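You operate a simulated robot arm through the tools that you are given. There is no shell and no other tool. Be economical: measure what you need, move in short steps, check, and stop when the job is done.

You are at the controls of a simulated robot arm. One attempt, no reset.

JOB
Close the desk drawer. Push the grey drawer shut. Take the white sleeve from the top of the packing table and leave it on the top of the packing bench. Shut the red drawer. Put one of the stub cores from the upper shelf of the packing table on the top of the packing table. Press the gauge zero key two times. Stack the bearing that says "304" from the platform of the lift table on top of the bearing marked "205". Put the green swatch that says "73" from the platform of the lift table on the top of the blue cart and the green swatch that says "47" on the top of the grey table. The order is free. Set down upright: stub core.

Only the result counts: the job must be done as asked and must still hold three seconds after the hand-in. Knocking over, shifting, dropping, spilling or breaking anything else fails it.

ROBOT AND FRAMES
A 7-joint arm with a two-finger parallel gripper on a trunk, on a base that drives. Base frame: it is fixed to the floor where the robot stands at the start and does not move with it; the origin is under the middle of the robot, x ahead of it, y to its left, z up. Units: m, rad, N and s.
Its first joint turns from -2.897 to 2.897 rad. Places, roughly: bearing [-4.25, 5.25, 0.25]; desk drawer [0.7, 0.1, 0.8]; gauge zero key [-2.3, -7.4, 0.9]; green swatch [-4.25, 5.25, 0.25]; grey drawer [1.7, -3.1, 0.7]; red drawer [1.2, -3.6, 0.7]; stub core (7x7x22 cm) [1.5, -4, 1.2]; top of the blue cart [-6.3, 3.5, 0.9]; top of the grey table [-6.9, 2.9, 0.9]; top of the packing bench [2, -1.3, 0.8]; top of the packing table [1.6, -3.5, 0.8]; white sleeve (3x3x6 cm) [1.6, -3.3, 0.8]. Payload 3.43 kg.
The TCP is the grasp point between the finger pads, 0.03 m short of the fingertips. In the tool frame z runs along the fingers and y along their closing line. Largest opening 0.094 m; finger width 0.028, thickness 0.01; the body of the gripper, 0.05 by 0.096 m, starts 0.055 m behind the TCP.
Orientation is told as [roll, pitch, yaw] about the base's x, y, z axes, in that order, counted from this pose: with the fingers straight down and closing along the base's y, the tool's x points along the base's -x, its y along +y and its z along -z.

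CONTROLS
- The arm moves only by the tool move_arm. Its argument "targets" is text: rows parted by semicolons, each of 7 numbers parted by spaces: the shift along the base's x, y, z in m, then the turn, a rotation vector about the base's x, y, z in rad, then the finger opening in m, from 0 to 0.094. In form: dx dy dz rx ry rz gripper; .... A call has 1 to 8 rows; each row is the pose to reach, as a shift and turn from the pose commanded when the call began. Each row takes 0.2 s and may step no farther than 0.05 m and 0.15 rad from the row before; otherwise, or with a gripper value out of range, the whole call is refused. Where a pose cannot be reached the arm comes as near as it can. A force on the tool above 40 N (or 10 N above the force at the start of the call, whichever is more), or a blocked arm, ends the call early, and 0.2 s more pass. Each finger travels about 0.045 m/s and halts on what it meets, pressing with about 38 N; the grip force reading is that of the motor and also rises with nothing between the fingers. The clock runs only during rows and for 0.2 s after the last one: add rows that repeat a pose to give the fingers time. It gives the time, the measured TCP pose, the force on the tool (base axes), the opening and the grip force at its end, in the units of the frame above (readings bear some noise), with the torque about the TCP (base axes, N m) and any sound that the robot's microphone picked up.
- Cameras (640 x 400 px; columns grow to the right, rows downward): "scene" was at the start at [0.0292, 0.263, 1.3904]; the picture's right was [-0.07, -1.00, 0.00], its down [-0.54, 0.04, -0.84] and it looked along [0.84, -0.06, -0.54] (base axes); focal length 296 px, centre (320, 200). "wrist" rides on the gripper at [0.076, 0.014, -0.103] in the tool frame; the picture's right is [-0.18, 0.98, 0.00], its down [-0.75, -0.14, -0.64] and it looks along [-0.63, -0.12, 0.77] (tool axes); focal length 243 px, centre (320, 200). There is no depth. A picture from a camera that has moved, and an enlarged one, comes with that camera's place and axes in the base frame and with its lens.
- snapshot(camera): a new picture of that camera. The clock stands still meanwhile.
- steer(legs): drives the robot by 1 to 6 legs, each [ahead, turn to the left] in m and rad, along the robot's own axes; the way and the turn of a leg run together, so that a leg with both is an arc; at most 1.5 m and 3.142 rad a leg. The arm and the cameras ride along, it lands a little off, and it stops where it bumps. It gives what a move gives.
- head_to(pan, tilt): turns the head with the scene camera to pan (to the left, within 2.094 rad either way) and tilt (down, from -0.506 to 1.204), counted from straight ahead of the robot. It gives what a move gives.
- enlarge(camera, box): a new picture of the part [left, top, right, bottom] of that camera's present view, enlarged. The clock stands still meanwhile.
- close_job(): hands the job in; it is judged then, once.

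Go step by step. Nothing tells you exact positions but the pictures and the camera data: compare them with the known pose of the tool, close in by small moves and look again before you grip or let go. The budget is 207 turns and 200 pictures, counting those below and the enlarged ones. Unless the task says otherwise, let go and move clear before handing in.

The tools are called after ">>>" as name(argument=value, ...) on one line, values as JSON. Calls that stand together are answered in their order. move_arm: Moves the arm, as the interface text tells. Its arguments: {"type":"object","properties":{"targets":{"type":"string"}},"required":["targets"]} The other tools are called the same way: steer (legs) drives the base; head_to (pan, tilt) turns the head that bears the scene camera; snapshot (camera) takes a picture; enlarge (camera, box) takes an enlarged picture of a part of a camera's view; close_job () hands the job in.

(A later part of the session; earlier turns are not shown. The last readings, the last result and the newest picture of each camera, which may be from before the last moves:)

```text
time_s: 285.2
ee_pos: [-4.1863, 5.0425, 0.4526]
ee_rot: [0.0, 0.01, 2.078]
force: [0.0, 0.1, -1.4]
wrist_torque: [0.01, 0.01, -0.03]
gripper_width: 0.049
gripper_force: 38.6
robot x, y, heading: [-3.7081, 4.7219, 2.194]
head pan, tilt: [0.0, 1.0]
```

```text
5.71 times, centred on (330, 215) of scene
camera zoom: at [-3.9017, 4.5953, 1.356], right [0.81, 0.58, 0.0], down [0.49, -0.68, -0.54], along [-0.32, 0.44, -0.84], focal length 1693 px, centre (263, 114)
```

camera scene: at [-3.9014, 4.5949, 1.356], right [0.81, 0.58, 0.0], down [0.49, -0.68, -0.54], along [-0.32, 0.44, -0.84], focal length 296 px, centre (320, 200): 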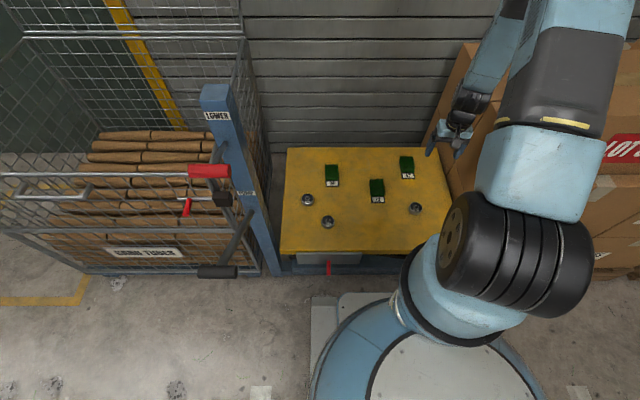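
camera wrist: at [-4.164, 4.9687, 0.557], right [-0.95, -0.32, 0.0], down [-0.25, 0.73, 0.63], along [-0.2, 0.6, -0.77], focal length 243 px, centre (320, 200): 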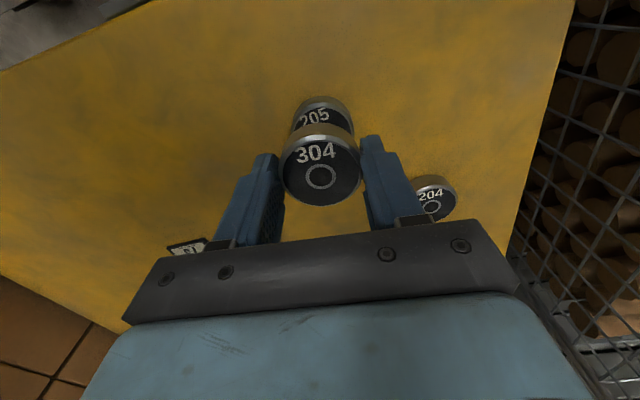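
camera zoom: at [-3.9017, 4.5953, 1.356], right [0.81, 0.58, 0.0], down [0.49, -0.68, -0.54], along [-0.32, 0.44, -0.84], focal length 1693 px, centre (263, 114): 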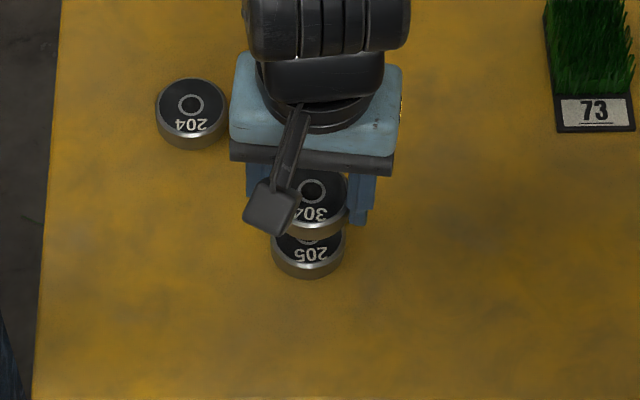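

>>> enlarge(camera="wrist", box=[260, 80, 380, 220])

```text
2.86 times, centred on (320, 150) of wrist
camera zoom: at [-4.164, 4.9687, 0.557], right [-0.95, -0.32, 0.0], down [-0.25, 0.73, 0.63], along [-0.2, 0.6, -0.77], focal length 693 px, centre (320, 343)
```

zoom: 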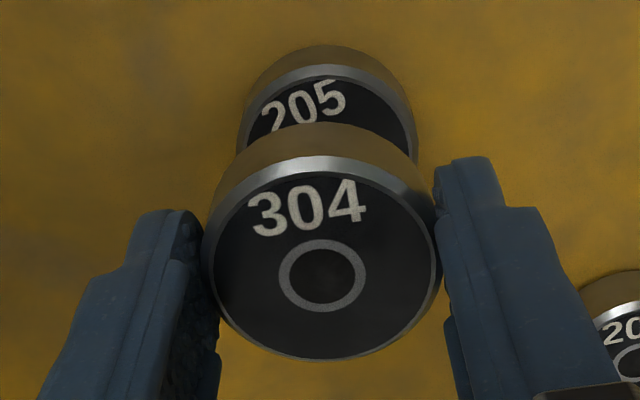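

The two bearings coincide within about 2 mm in plan. I'll lower slowly until contact, near TCP z 0.411.

>>> move_arm(targets="0 -0.001 -0.02 0 0 0 0.035; 0 -0.001 -0.034 0 0 0 0.035; 0 -0.001 -0.037 0 0 0 0.035; 0 -0.001 -0.04 0 0 0 0.035; 0 -0.001 -0.042 0 0 0 0.035; 0 -0.001 -0.044 0 0 0 0.035")

>>> enlarge(camera="wrist", box=[260, 80, 380, 220])

```text
time_s: 286.6
ee_pos: [-4.1875, 5.0406, 0.4108]
ee_rot: [0.001, 0.009, 2.081]
force: [-2.2, -1.3, 22.7]
wrist_torque: [0.03, -0.02, -0.02]
gripper_width: 0.0489
gripper_force: 37.7
robot x, y, heading: [-3.7018, 4.724, 2.194]
head pan, tilt: [0.0, 1.0]
```

```text
2.86 times, centred on (320, 150) of wrist
camera zoom: at [-4.1637, 4.9675, 0.5139], right [-0.95, -0.32, 0.0], down [-0.25, 0.73, 0.64], along [-0.2, 0.6, -0.77], focal length 693 px, centre (320, 343)
```

zoom: 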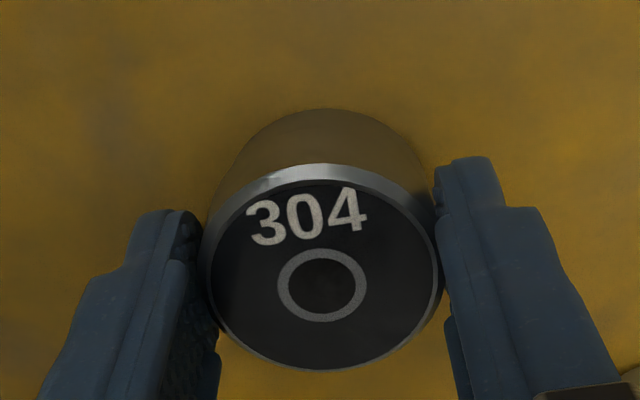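

Contact came as predicted. I'll release and rise.

>>> move_arm(targets="0 0 0.002 0 0 0 0.055; 0 0 0.002 0 0 0 0.07; 0 0 0.002 0 0 0 0.08; 0 0 0.002 0 0 0 0.08; 0 0 0.04 0 0 0 0.08; 0 0 0.08 0 0 0 0.08; 0 0 0.12 0 0 0 0.08; 0 0 0.16 0 0 0 0.08")

>>> snapshot(camera="wrist")

>>> enlarge(camera="scene", box=[270, 130, 470, 270])

```text
time_s: 288.4
ee_pos: [-4.188, 5.038, 0.571]
ee_rot: [-0.001, 0.01, 2.08]
force: [-0.6, -0.3, 0.2]
wrist_torque: [0.03, -0.02, 0.01]
gripper_width: 0.08
gripper_force: 0.0
robot x, y, heading: [-3.7069, 4.7245, 2.194]
head pan, tilt: [0.0, 1.0]
```

```text
89 pictures are left
camera wrist: at [-4.164, 4.9658, 0.6751], right [-0.95, -0.32, 0.0], down [-0.25, 0.73, 0.63], along [-0.2, 0.6, -0.77], focal length 243 px, centre (320, 200)
```

wrist: 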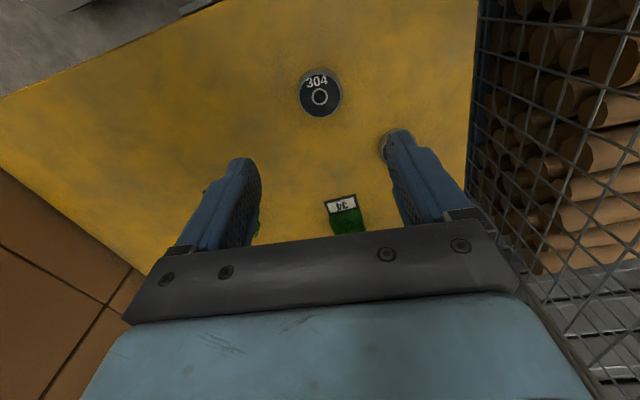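

```text
2.86 times, centred on (370, 200) of scene
camera zoom: at [-3.902, 4.5956, 1.356], right [0.81, 0.58, 0.0], down [0.49, -0.68, -0.54], along [-0.32, 0.44, -0.84], focal length 846 px, centre (177, 200)
```

zoom: 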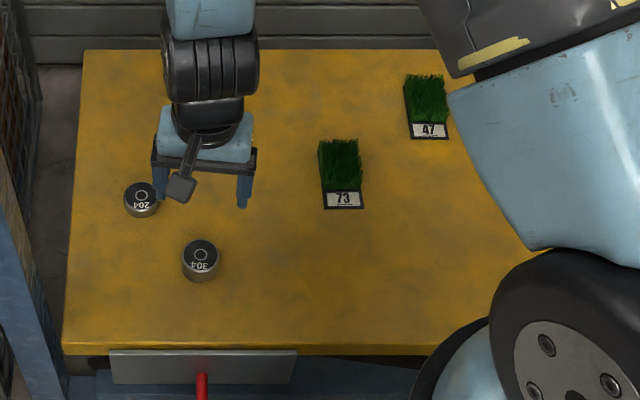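

Bearing 304 sits on 205. Next is swatch 73: I'll move above it and align the yaw.

>>> move_arm(targets="0.014 0.038 0 0 0 0.05 0.09; 0.028 0.076 0 0 0 0.1 0.09; 0.042 0.114 0 0 0 0.15 0.09; 0.056 0.152 0 0 0 0.2 0.09; 0.07 0.185 0 0 0 0.2 0.09; 0.083 0.21 0 0 0 0.2 0.09")

>>> snapshot(camera="wrist")

```text
time_s: 289.8
ee_pos: [-4.1039, 5.2523, 0.5698]
ee_rot: [0.001, 0.01, 2.282]
force: [-0.2, 0.0, -0.3]
wrist_torque: [0.02, -0.04, 0.02]
gripper_width: 0.0903
gripper_force: 0.0
robot x, y, heading: [-3.7054, 4.722, 2.2]
head pan, tilt: [0.0, 1.0]
```

```text
87 pictures are left
camera wrist: at [-4.0673, 5.1842, 0.6733], right [-0.87, -0.5, 0.0], down [-0.39, 0.67, 0.63], along [-0.32, 0.55, -0.77], focal length 243 px, centre (320, 200)
```

wrist: 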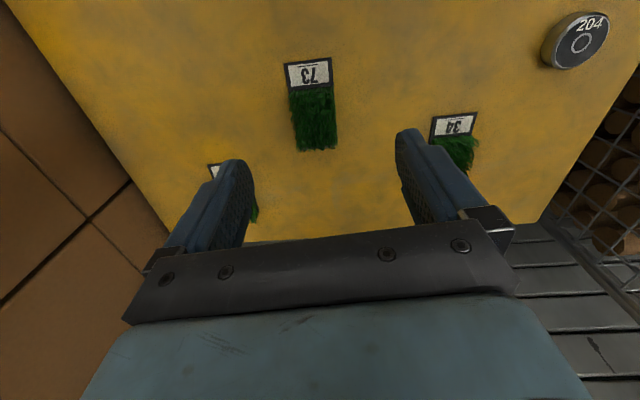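

Swatch 73 is centred near (-4.106, 5.268) and about 5.3 cm wide. I'll align and descend around it.

>>> move_arm(targets="-0.002 0.016 -0.03 0 0 -0.06 0.09; -0.002 0.016 -0.075 0 0 -0.06 0.09; -0.002 0.016 -0.11 0 0 -0.06 0.09")

>>> snapshot(camera="wrist")

>>> enlarge(camera="scene", box=[310, 130, 450, 240])

```text
time_s: 290.6
ee_pos: [-4.1065, 5.2656, 0.4573]
ee_rot: [0.003, 0.011, 2.22]
force: [0.5, -0.2, -0.7]
wrist_torque: [0.0, -0.02, -0.01]
gripper_width: 0.0901
gripper_force: 0.2
robot x, y, heading: [-3.7063, 4.726, 2.193]
head pan, tilt: [0.0, 1.0]
```

```text
86 pictures are left
camera wrist: at [-4.0734, 5.1981, 0.5617], right [-0.89, -0.45, 0.0], down [-0.35, 0.69, 0.63], along [-0.28, 0.57, -0.77], focal length 243 px, centre (320, 200)
```

wrist: 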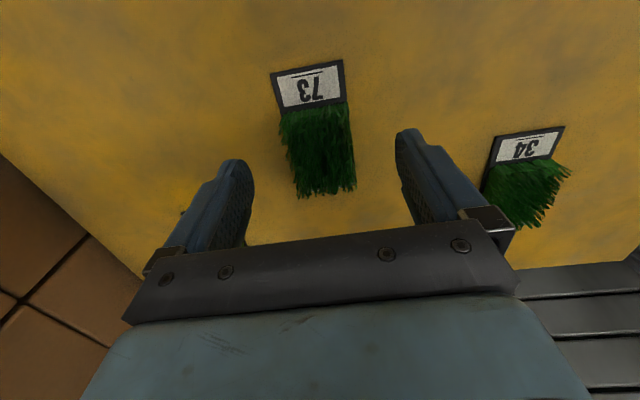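

```text
3.64 times, centred on (380, 185) of scene
camera zoom: at [-3.9015, 4.5951, 1.356], right [0.81, 0.58, 0.0], down [0.49, -0.68, -0.54], along [-0.32, 0.44, -0.84], focal length 1077 px, centre (102, 254)
```

zoom: 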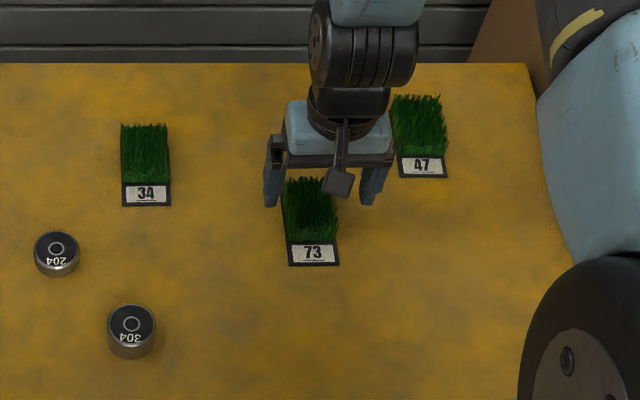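

>>> move_arm(targets="0.002 0 -0.03 0 0 0 0.09; 0.002 0 -0.055 0 0 0 0.09; 0.002 0 -0.062 0 0 0 0.09; 0.002 0 -0.062 0 0 0 0.07; 0.002 0 -0.062 0 0 0 0.05; 0.002 0 -0.062 0 0 0 0.035; 0.002 0 -0.062 0 0 0 0.035; 0.002 0 -0.062 0 0 0 0.035")

>>> snapshot(camera="wrist")

```text
time_s: 292.4
ee_pos: [-4.1047, 5.2649, 0.3973]
ee_rot: [0.001, 0.011, 2.219]
force: [0.1, 0.3, 0.2]
wrist_torque: [0.0, -0.01, -0.02]
gripper_width: 0.0536
gripper_force: 37.7
robot x, y, heading: [-3.7097, 4.7278, 2.192]
head pan, tilt: [0.0, 1.0]
```

```text
84 pictures are left
camera wrist: at [-4.0718, 5.1974, 0.5012], right [-0.89, -0.45, 0.0], down [-0.35, 0.69, 0.63], along [-0.28, 0.57, -0.77], focal length 243 px, centre (320, 200)
```

wrist: 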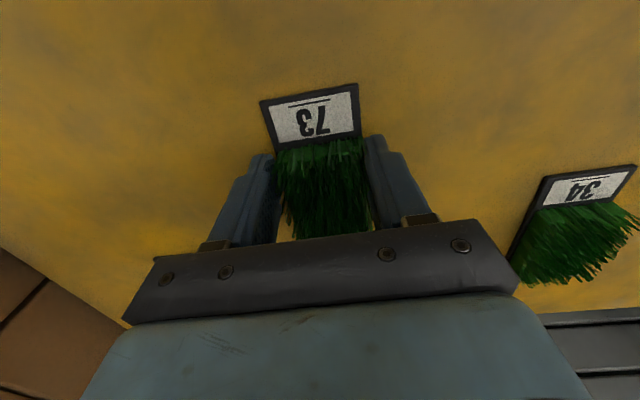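

I've gripped swatch 73. I'll lift it high for transport.

>>> move_arm(targets="0 0 0.045 0 0 0 0.035; 0 0 0.09 0 0 0 0.035; 0 0 0.135 0 0 0 0.035; 0 0 0.18 0 0 0 0.035; 0 0 0.225 0 0 0 0.035; 0 0 0.27 0 0 0 0.035; 0.01 -0.01 0.31 0 0 0 0.035; 0.02 -0.02 0.35 0 0 0 0.035")

>>> move_arm(targets="0.01 -0.015 0.045 0 0 0 0.035; 0.02 -0.03 0.09 0 0 0 0.035; 0.03 -0.045 0.13 0 0 0 0.035; 0.045 -0.06 0.17 0 0 0 0.035; 0.06 -0.08 0.21 0 0 0 0.035; 0.075 -0.1 0.25 0 0 0 0.035; 0.09 -0.12 0.29 0 0 0 0.035; 0.1 -0.135 0.33 0 0 0 0.035")

>>> snapshot(camera="wrist")

>>> head_to(pan=0.9, tilt=0.4)

>>> snapshot(camera="scene")

```text
time_s: 294.2
ee_pos: [-4.0834, 5.2447, 0.7497]
ee_rot: [0.001, 0.013, 2.218]
force: [-0.6, 0.1, -1.2]
wrist_torque: [-0.02, -0.03, 0.0]
gripper_width: 0.0532
gripper_force: 37.7
robot x, y, heading: [-3.7057, 4.7251, 2.195]
head pan, tilt: [0.0, 1.0]
```

```text
time_s: 296.0
ee_pos: [-3.9844, 5.1111, 1.0775]
ee_rot: [0.001, 0.011, 2.22]
force: [-0.4, 0.2, 0.1]
wrist_torque: [-0.04, 0.01, -0.03]
gripper_width: 0.0532
gripper_force: 38.3
robot x, y, heading: [-3.702, 4.7219, 2.197]
head pan, tilt: [0.0, 1.0]
```

```text
83 pictures are left
camera wrist: at [-3.9517, 5.043, 1.1808], right [-0.89, -0.45, 0.0], down [-0.35, 0.69, 0.63], along [-0.28, 0.57, -0.77], focal length 243 px, centre (320, 200)
```

wrist: 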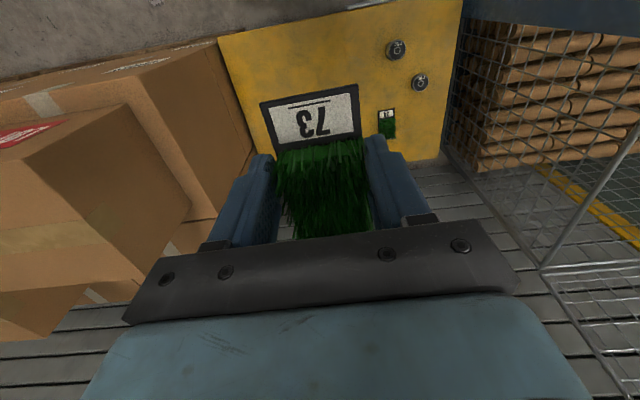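

```text
time_s: 297.2
ee_pos: [-3.9843, 5.1112, 1.0765]
ee_rot: [0.002, 0.01, 2.22]
force: [-0.3, -0.1, -0.9]
wrist_torque: [-0.06, -0.01, 0.03]
gripper_width: 0.0532
gripper_force: 37.9
robot x, y, heading: [-3.7052, 4.7228, 2.193]
head pan, tilt: [0.901, 0.4]
```

```text
82 pictures are left
camera scene: at [-3.9532, 4.5428, 1.4062], right [0.05, 1.0, 0.0], down [0.39, -0.02, -0.92], along [-0.92, 0.04, -0.39], focal length 296 px, centre (320, 200)
```

scene: 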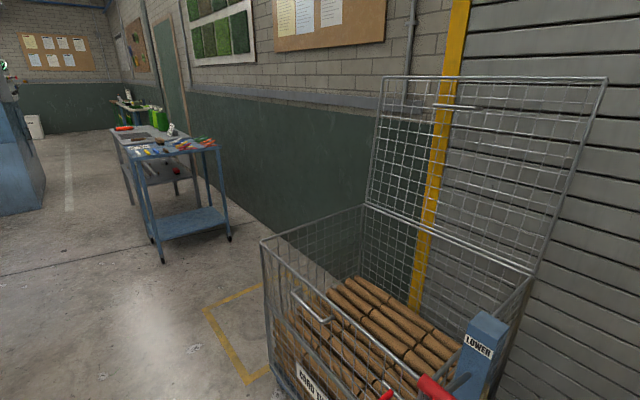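

>>> enlarge(camera="scene", box=[90, 90, 250, 200])

```text
3.64 times, centred on (170, 145) of scene
camera zoom: at [-3.9532, 4.5428, 1.4062], right [0.05, 1.0, 0.0], down [0.39, -0.02, -0.92], along [-0.92, 0.04, -0.39], focal length 1077 px, centre (866, 400)
```

zoom: 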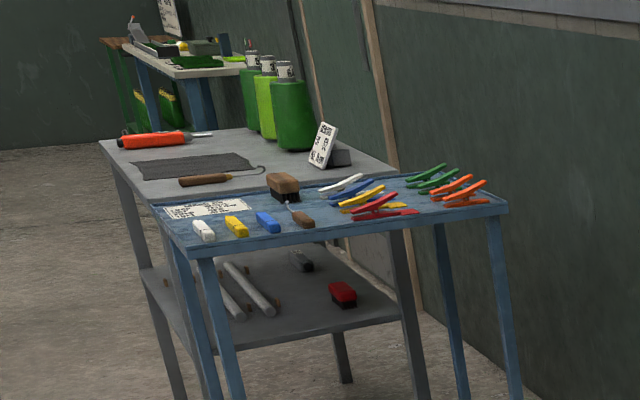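

Both tables stand side by side against the wall to the west, with open floor on their south side. I'll back off from the lift and drive round to the blue cart.

>>> steer(legs=[[-0.5, 0], [0, 0.8]])

>>> steer(legs=[[0, 0.69]])

>>> head_to(pan=-0.2, tilt=0.4)

>>> snapshot(camera="scene")

```text
time_s: 302.5
ee_pos: [-3.8964, 4.3971, 1.0771]
ee_rot: [-0.001, 0.01, 3.031]
force: [-0.4, 0.2, 0.0]
wrist_torque: [0.01, 0.03, 0.0]
gripper_width: 0.0534
gripper_force: 38.3
robot x, y, heading: [-3.4164, 4.3758, 3.005]
head pan, tilt: [0.901, 0.4]
```

```text
time_s: 305.0
ee_pos: [-3.8021, 4.0844, 1.0779]
ee_rot: [0.0, 0.01, -2.559]
force: [0.3, 0.3, -0.4]
wrist_torque: [-0.01, -0.01, -0.02]
gripper_width: 0.0532
gripper_force: 38.5
robot x, y, heading: [-3.4409, 4.4047, -2.591]
head pan, tilt: [0.901, 0.4]
```

```text
time_s: 306.3
ee_pos: [-3.802, 4.085, 1.0778]
ee_rot: [0.001, 0.009, -2.559]
force: [0.2, 0.2, 0.9]
wrist_torque: [0.02, 0.01, -0.01]
gripper_width: 0.0534
gripper_force: 38.1
robot x, y, heading: [-3.4373, 4.4064, -2.593]
head pan, tilt: [-0.201, 0.4]
```

```text
80 pictures are left
camera scene: at [-3.3531, 4.2048, 1.4062], right [-0.34, 0.94, 0.0], down [0.37, 0.13, -0.92], along [-0.87, -0.31, -0.39], focal length 296 px, centre (320, 200)
```

scene: 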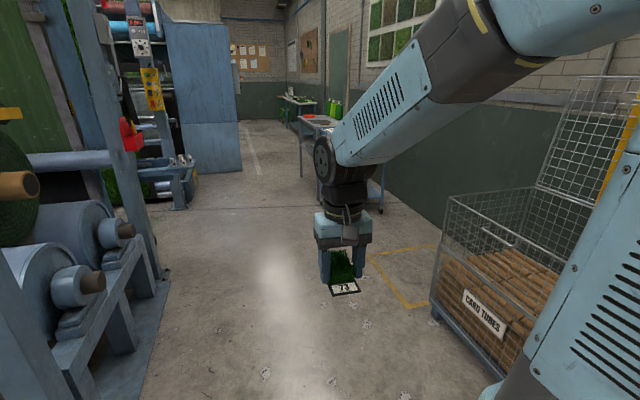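

>>> steer(legs=[[0, 0.03], [1.4, 0], [1.3, 0]])

>>> steer(legs=[[0, -0.75]])

>>> steer(legs=[[0, -0.77]])

>>> head_to(pan=0.1, tilt=0.6)

>>> snapshot(camera="scene")

```text
time_s: 320.2
ee_pos: [-6.1377, 2.6338, 1.0772]
ee_rot: [-0.001, 0.01, -2.559]
force: [0.8, -0.1, -0.4]
wrist_torque: [0.0, -0.02, 0.01]
gripper_width: 0.0533
gripper_force: 38.3
robot x, y, heading: [-5.7786, 2.9559, -2.591]
head pan, tilt: [-0.201, 0.4]
```

```text
time_s: 322.9
ee_pos: [-6.2626, 2.9694, 1.0772]
ee_rot: [0.002, 0.01, 2.966]
force: [-0.1, 0.1, 0.1]
wrist_torque: [-0.04, 0.0, 0.01]
gripper_width: 0.0532
gripper_force: 38.1
robot x, y, heading: [-5.7866, 2.92, 2.938]
head pan, tilt: [-0.201, 0.4]
```

```text
time_s: 325.6
ee_pos: [-6.0882, 3.2904, 1.079]
ee_rot: [0.001, 0.011, 2.187]
force: [0.0, -0.1, -0.1]
wrist_torque: [0.02, -0.03, 0.01]
gripper_width: 0.0532
gripper_force: 38.4
robot x, y, heading: [-5.8227, 2.8943, 2.166]
head pan, tilt: [-0.201, 0.4]
```

```text
time_s: 326.4
ee_pos: [-6.0881, 3.2875, 1.0793]
ee_rot: [0.001, 0.009, 2.187]
force: [-0.2, 0.5, -0.3]
wrist_torque: [0.01, -0.02, -0.02]
gripper_width: 0.0531
gripper_force: 37.9
robot x, y, heading: [-5.8184, 2.8902, 2.166]
head pan, tilt: [0.099, 0.6]
```

```text
79 pictures are left
camera scene: at [-6.0393, 2.7795, 1.388], right [0.77, 0.64, 0.0], down [0.36, -0.43, -0.83], along [-0.53, 0.63, -0.56], focal length 296 px, centre (320, 200)
```

scene: 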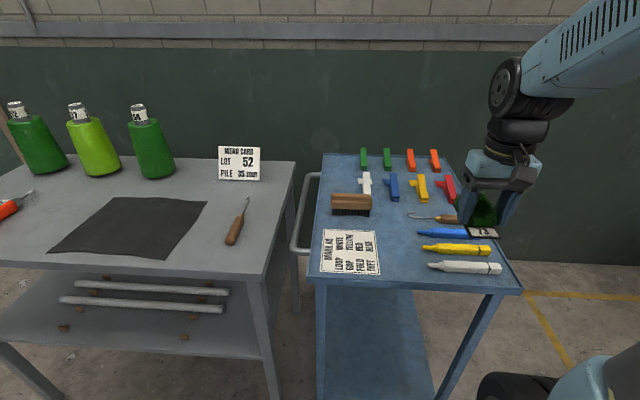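

There is a clear gap on the blue cart between the card and the markers, near (-6.22, 3.30). I'll move above it and check with the wrist camera.

>>> move_arm(targets="-0.04 0 0 0 0 0 0.035; -0.08 0 0 0 0 0 0.035; -0.12 0 0 0 0 0 0.035; -0.132 0.01 0 0 0 0 0.035")

>>> snapshot(camera="wrist")

>>> snapshot(camera="scene")

```text
time_s: 327.4
ee_pos: [-6.2191, 3.2978, 1.0791]
ee_rot: [0.002, 0.008, 2.187]
force: [-0.2, 0.4, 0.4]
wrist_torque: [-0.01, 0.0, 0.01]
gripper_width: 0.0535
gripper_force: 38.1
robot x, y, heading: [-5.8205, 2.8893, 2.166]
head pan, tilt: [0.099, 0.6]
```

```text
78 pictures are left
camera wrist: at [-6.1889, 3.228, 1.1827], right [-0.91, -0.42, 0.0], down [-0.32, 0.7, 0.63], along [-0.26, 0.58, -0.77], focal length 243 px, centre (320, 200)
```

wrist: 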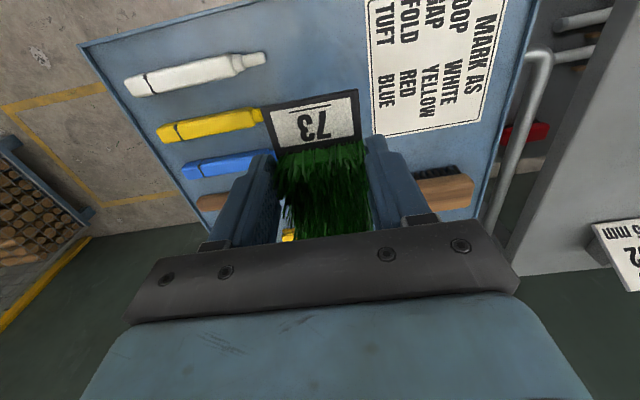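

```text
77 pictures are left
camera scene: at [-6.0392, 2.7793, 1.388], right [0.77, 0.64, 0.0], down [0.36, -0.43, -0.82], along [-0.53, 0.63, -0.57], focal length 296 px, centre (320, 200)
```

scene: 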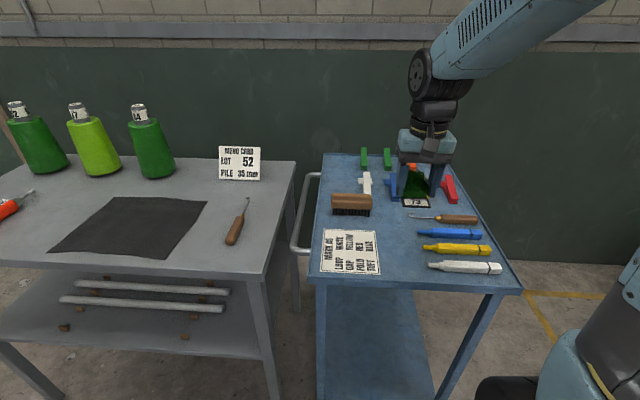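

The gap is about 11 cm wide and I'm centred over it; the cart top is about z 0.878. I'll lower in stages.

>>> move_arm(targets="0.004 -0.006 -0.045 0 0 0 0.035; 0.004 -0.006 -0.09 0 0 0 0.035; 0.004 -0.006 -0.125 0 0 0 0.035")

>>> snapshot(camera="wrist")

>>> enlarge(camera="scene", box=[310, 140, 530, 300])

```text
time_s: 328.1
ee_pos: [-6.2131, 3.2931, 0.9517]
ee_rot: [0.0, 0.01, 2.186]
force: [0.6, 0.0, -0.1]
wrist_torque: [0.0, 0.01, -0.01]
gripper_width: 0.0535
gripper_force: 37.8
robot x, y, heading: [-5.8246, 2.897, 2.173]
head pan, tilt: [0.099, 0.6]
```

```text
76 pictures are left
camera wrist: at [-6.1831, 3.2218, 1.0568], right [-0.91, -0.42, 0.0], down [-0.32, 0.7, 0.63], along [-0.26, 0.58, -0.77], focal length 243 px, centre (320, 200)
```

wrist: 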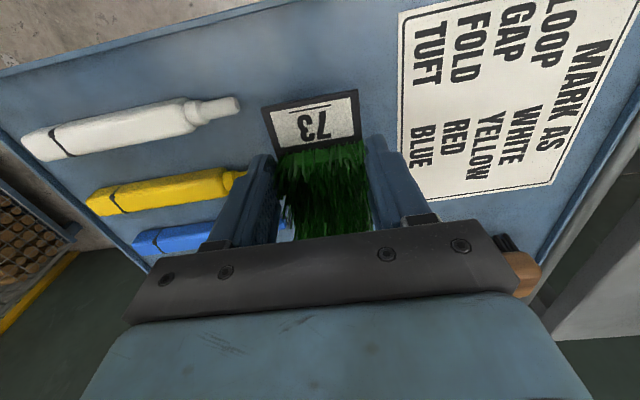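

```text
2.50 times, centred on (420, 220) of scene
camera zoom: at [-6.0391, 2.7792, 1.388], right [0.77, 0.64, 0.0], down [0.36, -0.43, -0.82], along [-0.53, 0.63, -0.57], focal length 740 px, centre (70, 150)
```

zoom: 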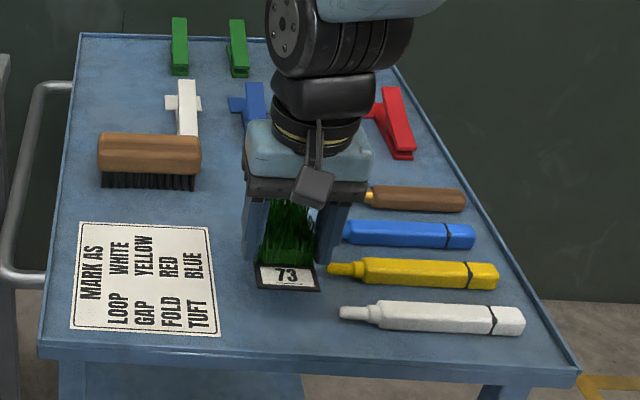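

>>> move_arm(targets="-0.005 -0.01 -0.015 0 0 0 0.035; -0.005 -0.01 -0.026 0 0 0 0.035; -0.005 -0.01 -0.03 0 0 0 0.035; -0.005 -0.01 -0.033 0 0 0 0.035; -0.005 -0.01 -0.036 0 0 0 0.035; -0.005 -0.01 -0.039 0 0 0 0.035; -0.005 -0.01 -0.042 0 0 0 0.035; -0.005 -0.01 -0.045 0 0 0 0.035")

>>> enlarge(camera="scene", box=[310, 140, 530, 300])

```text
time_s: 329.7
ee_pos: [-6.219, 3.2847, 0.9156]
ee_rot: [0.002, 0.009, 2.184]
force: [4.0, -2.2, 12.7]
wrist_torque: [0.01, -0.03, -0.02]
gripper_width: 0.053
gripper_force: 38.3
robot x, y, heading: [-5.8243, 2.8946, 2.167]
head pan, tilt: [0.099, 0.6]
stopped in row 7: the force on the tool passed its limit at 47 N (the readings are from after the stop); the commanded pose is now the measured one
```

```text
2.50 times, centred on (420, 220) of scene
camera zoom: at [-6.039, 2.7791, 1.388], right [0.77, 0.64, 0.0], down [0.36, -0.43, -0.83], along [-0.53, 0.63, -0.56], focal length 740 px, centre (70, 150)
```

zoom: 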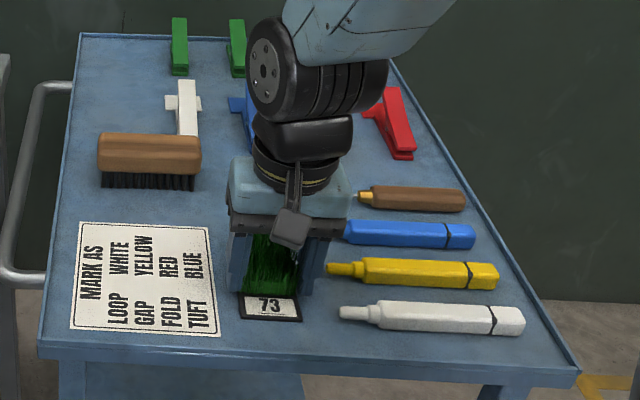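

It touched down as predicted. I'll open just enough, since a marker tip is close, and rise.

>>> move_arm(targets="0 0 0 0 0 0 0.06; 0 0 0 0 0 0 0.065; 0 0 0 0 0 0 0.065; 0 0 0.03 0 0 0 0.065; 0 0 0.07 0 0 0 0.065; 0 0 0.11 0 0 0 0.065; 0 0 0.155 0 0 0 0.065; 0 0 0.2 0 0 0 0.065")

>>> snapshot(camera="scene")

>>> snapshot(camera="wrist")

```text
time_s: 331.5
ee_pos: [-6.2193, 3.2831, 1.1171]
ee_rot: [0.001, 0.009, 2.187]
force: [0.8, -0.3, -0.2]
wrist_torque: [-0.03, 0.02, -0.01]
gripper_width: 0.0648
gripper_force: 0.1
robot x, y, heading: [-5.8253, 2.8891, 2.168]
head pan, tilt: [0.099, 0.6]
```

```text
73 pictures are left
camera scene: at [-6.0396, 2.7798, 1.388], right [0.77, 0.64, 0.0], down [0.36, -0.43, -0.82], along [-0.53, 0.63, -0.57], focal length 296 px, centre (320, 200)
```

scene: 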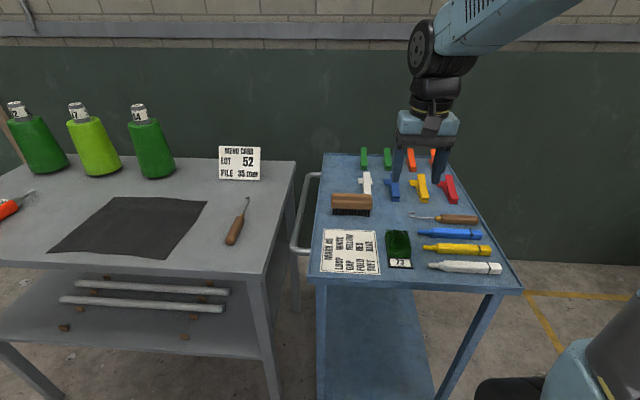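

```text
72 pictures are left
camera wrist: at [-6.1894, 3.2137, 1.2212], right [-0.91, -0.42, 0.0], down [-0.32, 0.7, 0.64], along [-0.26, 0.58, -0.77], focal length 243 px, centre (320, 200)
```

wrist: 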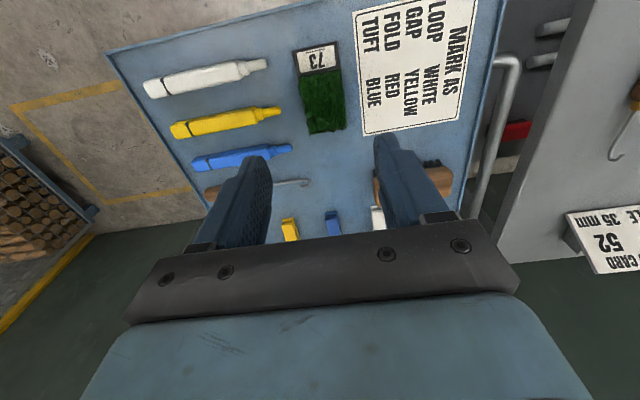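

Swatch 73 is on the blue cart. I'll go back to the lift table for swatch 47.

>>> steer(legs=[[0, -0.8]])

>>> steer(legs=[[0, -0.82]])

```text
time_s: 334.2
ee_pos: [-5.8183, 3.4493, 1.1179]
ee_rot: [-0.001, 0.006, 1.386]
force: [-0.3, 0.3, 0.0]
wrist_torque: [0.01, -0.01, 0.02]
gripper_width: 0.0652
gripper_force: 0.1
robot x, y, heading: [-5.864, 2.9069, 1.372]
head pan, tilt: [0.099, 0.6]
```

```text
time_s: 337.0
ee_pos: [-5.4351, 3.2373, 1.117]
ee_rot: [0.003, 0.008, 0.563]
force: [0.1, 0.1, -0.7]
wrist_torque: [0.0, 0.02, -0.01]
gripper_width: 0.0648
gripper_force: 0.0
robot x, y, heading: [-5.9042, 2.9439, 0.56]
head pan, tilt: [0.099, 0.6]
```

>>> steer(legs=[[0, -0.04], [1.4, 0], [1.45, 0]])

>>> steer(legs=[[0, 0.85]])

>>> steer(legs=[[0, 0.83]])

```text
time_s: 351.5
ee_pos: [-2.9657, 4.6795, 1.118]
ee_rot: [0.001, 0.007, 0.556]
force: [0.2, -0.3, 0.1]
wrist_torque: [-0.01, 0.01, 0.01]
gripper_width: 0.0649
gripper_force: 0.1
robot x, y, heading: [-3.4281, 4.3926, 0.556]
head pan, tilt: [0.099, 0.6]
```

```text
time_s: 354.4
ee_pos: [-3.3396, 4.9312, 1.1183]
ee_rot: [0.004, 0.008, 1.406]
force: [0.4, -0.2, -0.2]
wrist_torque: [0.0, -0.01, 0.01]
gripper_width: 0.0653
gripper_force: 0.1
robot x, y, heading: [-3.3801, 4.383, 1.404]
head pan, tilt: [0.099, 0.6]
```

```text
time_s: 357.2
ee_pos: [-3.7554, 4.7854, 1.1186]
ee_rot: [0.001, 0.007, 2.233]
force: [-0.2, -0.4, 0.2]
wrist_torque: [-0.01, -0.01, -0.02]
gripper_width: 0.0651
gripper_force: 0.1
robot x, y, heading: [-3.3402, 4.4126, 2.221]
head pan, tilt: [0.099, 0.6]
```

>>> steer(legs=[[0, 0.09], [0.47, 0], [0, -0.1]])

>>> head_to(pan=0.0, tilt=1.0)

>>> snapshot(camera="scene")

```text
time_s: 361.1
ee_pos: [-4.0738, 5.1307, 1.1195]
ee_rot: [0.001, 0.007, 2.232]
force: [-0.3, 0.0, 0.0]
wrist_torque: [-0.01, 0.02, -0.05]
gripper_width: 0.0648
gripper_force: 0.1
robot x, y, heading: [-3.6708, 4.7551, 2.214]
head pan, tilt: [0.099, 0.6]
```

```text
time_s: 362.0
ee_pos: [-4.0738, 5.1304, 1.1199]
ee_rot: [0.001, 0.005, 2.23]
force: [-0.2, 0.2, 0.2]
wrist_torque: [-0.02, -0.02, 0.0]
gripper_width: 0.0651
gripper_force: 0.2
robot x, y, heading: [-3.6689, 4.7553, 2.217]
head pan, tilt: [0.0, 1.0]
```

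```text
71 pictures are left
camera scene: at [-3.8586, 4.6216, 1.356], right [0.8, 0.61, 0.0], down [0.51, -0.67, -0.54], along [-0.33, 0.43, -0.84], focal length 296 px, centre (320, 200)
```

scene: 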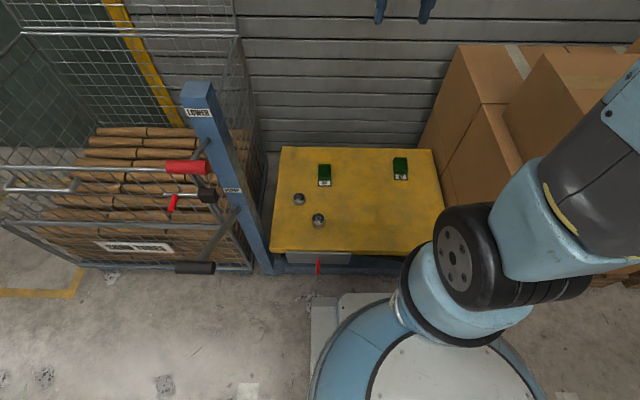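

>>> move_arm(targets="0 0.035 -0.03 0 0 0 0.09; 0 0.07 -0.06 0 0 0 0.09; 0 0.105 -0.09 0 0 0 0.09; 0 0.14 -0.12 0 0 0 0.09; 0.005 0.175 -0.15 0 0 0 0.09; 0.01 0.21 -0.18 0 0 0 0.09; 0.01 0.245 -0.21 0 0 0 0.09; 0.01 0.26 -0.25 0 0 0 0.09")

>>> snapshot(camera="wrist")

>>> snapshot(camera="scene")

```text
time_s: 363.8
ee_pos: [-4.065, 5.3931, 0.8713]
ee_rot: [0.002, 0.006, 2.231]
force: [-0.6, -1.0, 1.5]
wrist_torque: [0.03, 0.02, -0.01]
gripper_width: 0.0903
gripper_force: 0.0
robot x, y, heading: [-3.668, 4.7543, 2.221]
head pan, tilt: [0.0, 1.0]
```

```text
70 pictures are left
camera wrist: at [-4.0304, 5.3246, 0.9751], right [-0.89, -0.46, 0.0], down [-0.35, 0.68, 0.64], along [-0.29, 0.57, -0.77], focal length 243 px, centre (320, 200)
```

wrist: 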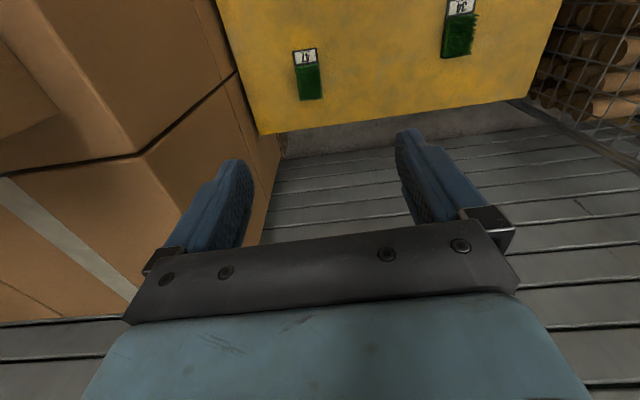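

```text
69 pictures are left
camera scene: at [-3.8584, 4.6213, 1.356], right [0.8, 0.61, 0.0], down [0.51, -0.67, -0.54], along [-0.33, 0.43, -0.84], focal length 296 px, centre (320, 200)
```

scene: 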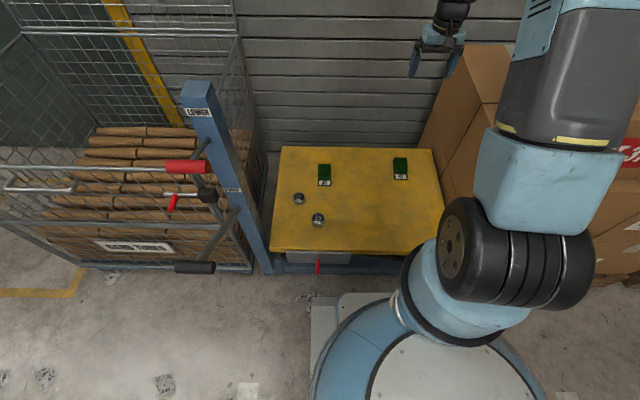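

>>> move_arm(targets="0.001 0.02 -0.04 0 0 -0.03 0.09; 0.001 0.04 -0.085 0 0 -0.03 0.09; 0.001 0.057 -0.13 0 0 -0.03 0.09; 0.001 0.057 -0.175 0 0 -0.03 0.09; 0.001 0.057 -0.22 0 0 -0.03 0.09; 0.001 0.057 -0.265 0 0 -0.03 0.09; 0.001 0.057 -0.31 0 0 -0.03 0.09; 0.001 0.057 -0.35 0 0 -0.03 0.09")

>>> snapshot(camera="wrist")

>>> enlarge(camera="scene", box=[270, 100, 470, 260])

```text
time_s: 365.6
ee_pos: [-4.0615, 5.4492, 0.5187]
ee_rot: [0.001, 0.006, 2.202]
force: [0.8, -0.6, 0.6]
wrist_torque: [0.0, -0.01, -0.01]
gripper_width: 0.09
gripper_force: 0.0
robot x, y, heading: [-3.6649, 4.759, 2.215]
head pan, tilt: [0.0, 1.0]
```

```text
68 pictures are left
camera wrist: at [-4.03, 5.3793, 0.6226], right [-0.9, -0.43, 0.0], down [-0.33, 0.7, 0.64], along [-0.28, 0.58, -0.77], focal length 243 px, centre (320, 200)
```

wrist: 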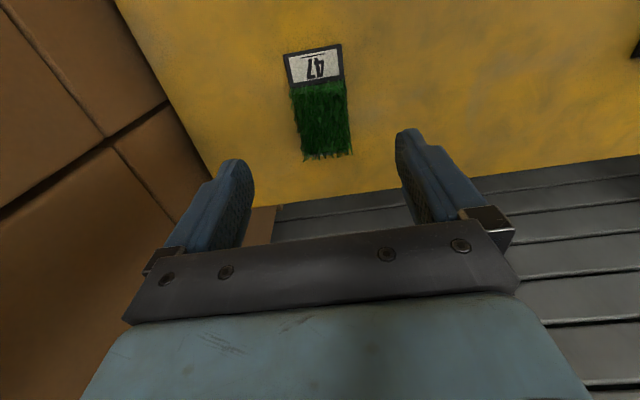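

```text
2.50 times, centred on (370, 180) of scene
camera zoom: at [-3.8586, 4.6217, 1.356], right [0.8, 0.61, 0.0], down [0.51, -0.67, -0.54], along [-0.33, 0.43, -0.84], focal length 740 px, centre (195, 250)
```

zoom: 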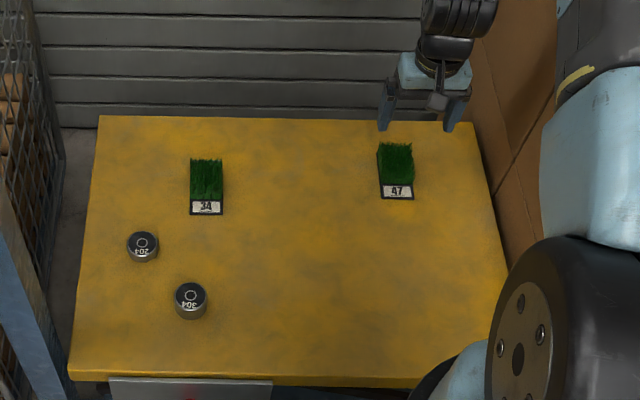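

>>> move_arm(targets="-0.001 0 -0.04 0 0 0 0.09; -0.001 0 -0.08 0 0 0 0.09; -0.001 0 -0.11 0 0 0 0.09; -0.001 0 -0.121 0 0 0 0.09; -0.001 0 -0.121 0 0 0 0.07; -0.001 0 -0.121 0 0 0 0.05; -0.001 0 -0.121 0 0 0 0.035; -0.001 0 -0.121 0 0 0 0.035")

>>> snapshot(camera="wrist")

```text
time_s: 367.4
ee_pos: [-4.0623, 5.4473, 0.3994]
ee_rot: [0.0, 0.008, 2.202]
force: [-0.6, 0.0, 0.5]
wrist_torque: [0.04, -0.03, -0.01]
gripper_width: 0.0531
gripper_force: 37.8
robot x, y, heading: [-3.667, 4.7541, 2.221]
head pan, tilt: [0.0, 1.0]
```

```text
66 pictures are left
camera wrist: at [-4.0307, 5.3775, 0.5027], right [-0.9, -0.43, 0.0], down [-0.33, 0.7, 0.64], along [-0.27, 0.57, -0.77], focal length 243 px, centre (320, 200)
```

wrist: 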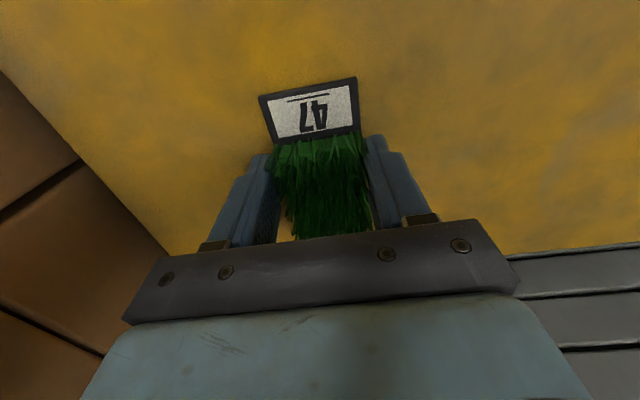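

Swatch 47 is gripped. I'll lift and retract.

>>> move_arm(targets="0 0 0.045 0 0 0 0.035; 0 0 0.09 0 0 0 0.035; 0.003 -0.01 0.135 0 0 0 0.035; 0.005 -0.02 0.18 0 0 0 0.035; 0.008 -0.03 0.225 0 0 0 0.035; 0.01 -0.04 0.27 0 0 0 0.035; 0.012 -0.05 0.315 0 0 0 0.035; 0.015 -0.06 0.36 0 0 0 0.035")

>>> move_arm(targets="0.005 -0.02 0.04 0 0 0 0.035; 0.01 -0.05 0.075 0 0 0 0.035; 0.015 -0.08 0.11 0 0 0 0.035; 0.02 -0.11 0.145 0 0 0 0.035; 0.03 -0.145 0.18 0 0 0 0.035; 0.04 -0.175 0.21 0 0 0 0.035; 0.05 -0.21 0.24 0 0 0 0.035; 0.06 -0.235 0.27 0 0 0 0.035")

>>> steer(legs=[[-0.5, 0], [0, 0.8]])

>>> steer(legs=[[0, 0.67]])

>>> snapshot(camera="wrist")

```text
time_s: 369.2
ee_pos: [-4.0494, 5.3888, 0.7574]
ee_rot: [0.004, 0.009, 2.204]
force: [-0.3, 1.2, -0.6]
wrist_torque: [-0.02, -0.01, 0.02]
gripper_width: 0.0534
gripper_force: 38.1
robot x, y, heading: [-3.6691, 4.7573, 2.222]
head pan, tilt: [0.0, 1.0]
```

```text
refused: row 5 steps farther than a row can; nothing moved
```

```text
time_s: 374.5
ee_pos: [-4.0894, 4.5236, 0.7574]
ee_rot: [0.003, 0.007, 3.012]
force: [0.4, -0.1, -0.3]
wrist_torque: [-0.03, -0.01, 0.02]
gripper_width: 0.0537
gripper_force: 37.6
robot x, y, heading: [-3.3566, 4.425, 3.02]
head pan, tilt: [0.0, 1.0]
```

```text
time_s: 376.9
ee_pos: [-3.997, 4.0448, 0.7566]
ee_rot: [0.002, 0.009, -2.597]
force: [-1.4, 0.7, -0.2]
wrist_torque: [0.02, -0.05, -0.01]
gripper_width: 0.0532
gripper_force: 38.2
robot x, y, heading: [-3.3927, 4.467, -2.596]
head pan, tilt: [0.0, 1.0]
```

```text
65 pictures are left
camera wrist: at [-3.9263, 4.072, 0.861], right [0.35, -0.94, 0.0], down [-0.72, -0.27, 0.64], along [-0.6, -0.22, -0.77], focal length 243 px, centre (320, 200)
```

wrist: 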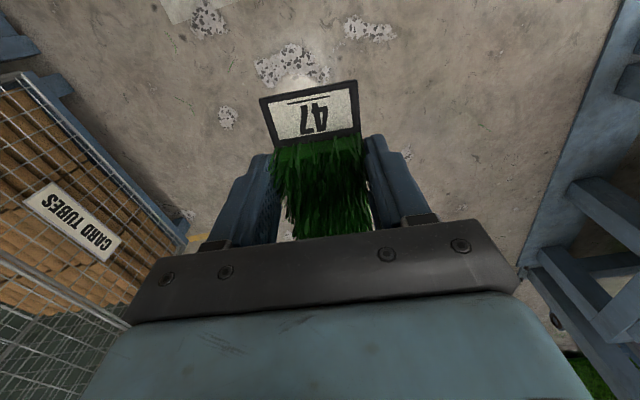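

The second arm move was refused and the base turned with the arm still extended, but nothing was touched. I'll raise and retract now.

>>> move_arm(targets="0.02 0.013 0.04 0 0 0 0.035; 0.04 0.026 0.08 0 0 0 0.035; 0.06 0.04 0.12 0 0 0 0.035; 0.08 0.053 0.16 0 0 0 0.035; 0.1 0.066 0.2 0 0 0 0.035; 0.12 0.08 0.24 0 0 0 0.035; 0.14 0.093 0.28 0 0 0 0.035; 0.16 0.106 0.32 0 0 0 0.035")

>>> head_to(pan=-1.3, tilt=0.7)

>>> snapshot(camera="scene")

```text
time_s: 378.7
ee_pos: [-3.8374, 4.1536, 1.0772]
ee_rot: [0.001, 0.008, -2.597]
force: [-0.4, -0.6, -0.6]
wrist_torque: [0.0, -0.04, 0.01]
gripper_width: 0.0532
gripper_force: 38.4
robot x, y, heading: [-3.3908, 4.4627, -2.601]
head pan, tilt: [0.0, 1.0]
```

```text
time_s: 380.1
ee_pos: [-3.8387, 4.1538, 1.0766]
ee_rot: [0.001, 0.007, -2.597]
force: [-0.5, -0.2, 0.9]
wrist_torque: [-0.03, 0.0, -0.01]
gripper_width: 0.0534
gripper_force: 37.8
robot x, y, heading: [-3.3907, 4.4638, -2.605]
head pan, tilt: [-1.3, 0.7]
```

```text
64 pictures are left
camera scene: at [-3.2791, 4.3534, 1.3794], right [0.69, 0.73, 0.0], down [0.47, -0.44, -0.76], along [-0.56, 0.53, -0.64], focal length 296 px, centre (320, 200)
```

scene: 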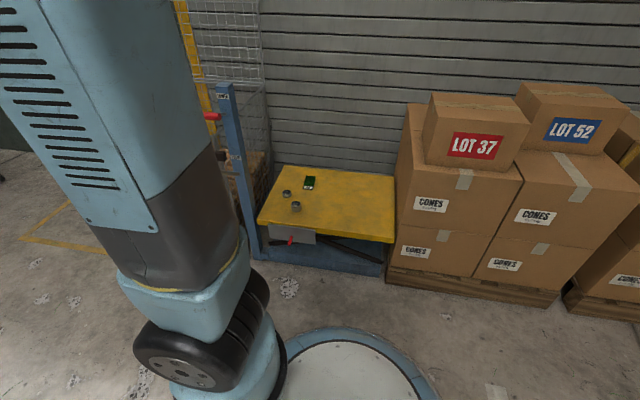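

All is in order at the lift. I'll drive to the grey table.

>>> steer(legs=[[0, 0.1], [1.45, 0], [1.42, 0], [0, -0.31], [0.6, 0]])

>>> steer(legs=[[0, -0.65]])

>>> steer(legs=[[0, -0.62]])

>>> head_to(pan=0.1, tilt=0.6)

>>> snapshot(camera="scene")

```text
time_s: 399.1
ee_pos: [-6.8747, 2.4644, 1.0777]
ee_rot: [0.002, 0.008, -2.875]
force: [0.6, 0.1, -0.8]
wrist_torque: [0.0, 0.0, -0.02]
gripper_width: 0.0536
gripper_force: 37.7
robot x, y, heading: [-6.3614, 2.6462, -2.874]
head pan, tilt: [-1.3, 0.7]
```

```text
time_s: 401.5
ee_pos: [-6.8793, 2.8193, 1.0777]
ee_rot: [0.001, 0.008, 2.748]
force: [-0.4, -0.1, 0.5]
wrist_torque: [0.02, -0.01, -0.02]
gripper_width: 0.0533
gripper_force: 38.2
robot x, y, heading: [-6.3754, 2.612, 2.754]
head pan, tilt: [-1.3, 0.7]
```

```text
time_s: 403.8
ee_pos: [-6.6622, 3.0712, 1.0781]
ee_rot: [0.003, 0.009, 2.127]
force: [-0.1, -1.3, 0.4]
wrist_torque: [0.01, -0.03, 0.03]
gripper_width: 0.0532
gripper_force: 37.9
robot x, y, heading: [-6.4121, 2.5883, 2.137]
head pan, tilt: [-1.3, 0.7]
```

```text
time_s: 405.3
ee_pos: [-6.6632, 3.0714, 1.0793]
ee_rot: [0.002, 0.006, 2.126]
force: [0.5, 0.4, 0.9]
wrist_torque: [-0.01, 0.01, -0.02]
gripper_width: 0.0533
gripper_force: 38.3
robot x, y, heading: [-6.4106, 2.5856, 2.14]
head pan, tilt: [0.099, 0.6]
```

```text
63 pictures are left
camera scene: at [-6.6305, 2.4807, 1.388], right [0.79, 0.62, 0.0], down [0.35, -0.44, -0.82], along [-0.51, 0.65, -0.57], focal length 296 px, centre (320, 200)
```

scene: 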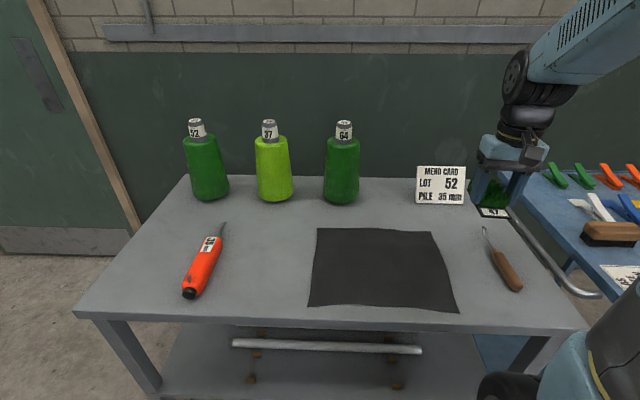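

The wide free area between the orange tool and the mat, near (-7.03, 2.79), suits. I'll move over it.

>>> move_arm(targets="-0.036 -0.028 0 0 0 0.02 0.035; -0.072 -0.056 0 0 0 0.04 0.035; -0.108 -0.084 0 0 0 0.06 0.035; -0.144 -0.112 0 0 0 0.08 0.035; -0.18 -0.14 0 0 0 0.1 0.035; -0.216 -0.168 0 0 0 0.11 0.035; -0.252 -0.196 0 0 0 0.11 0.035; -0.288 -0.224 0 0 0 0.11 0.035")

>>> snapshot(camera="wrist")

>>> snapshot(camera="scene")

```text
time_s: 407.1
ee_pos: [-6.9484, 2.8458, 1.0784]
ee_rot: [0.003, 0.008, 2.233]
force: [0.9, 0.0, -0.6]
wrist_torque: [0.01, 0.0, 0.02]
gripper_width: 0.0533
gripper_force: 37.5
robot x, y, heading: [-6.4079, 2.5859, 2.14]
head pan, tilt: [0.099, 0.6]
```

```text
62 pictures are left
camera wrist: at [-6.9138, 2.778, 1.1818], right [-0.89, -0.46, 0.0], down [-0.35, 0.68, 0.64], along [-0.29, 0.57, -0.77], focal length 243 px, centre (320, 200)
```

wrist: 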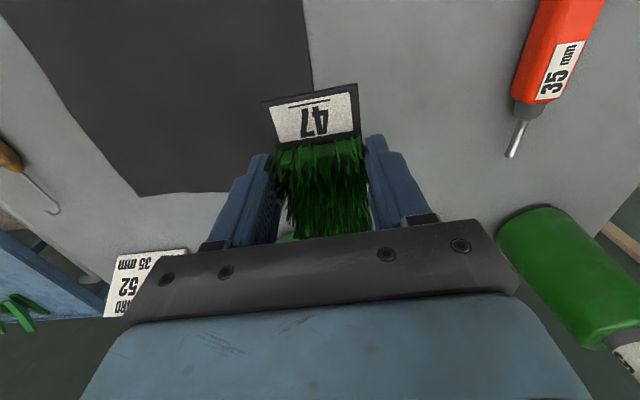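

```text
61 pictures are left
camera scene: at [-6.6302, 2.4808, 1.3881], right [0.79, 0.62, 0.0], down [0.35, -0.44, -0.82], along [-0.51, 0.65, -0.57], focal length 296 px, centre (320, 200)
```

scene: 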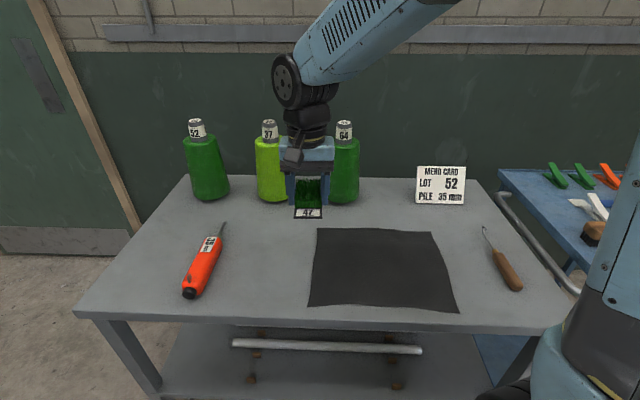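

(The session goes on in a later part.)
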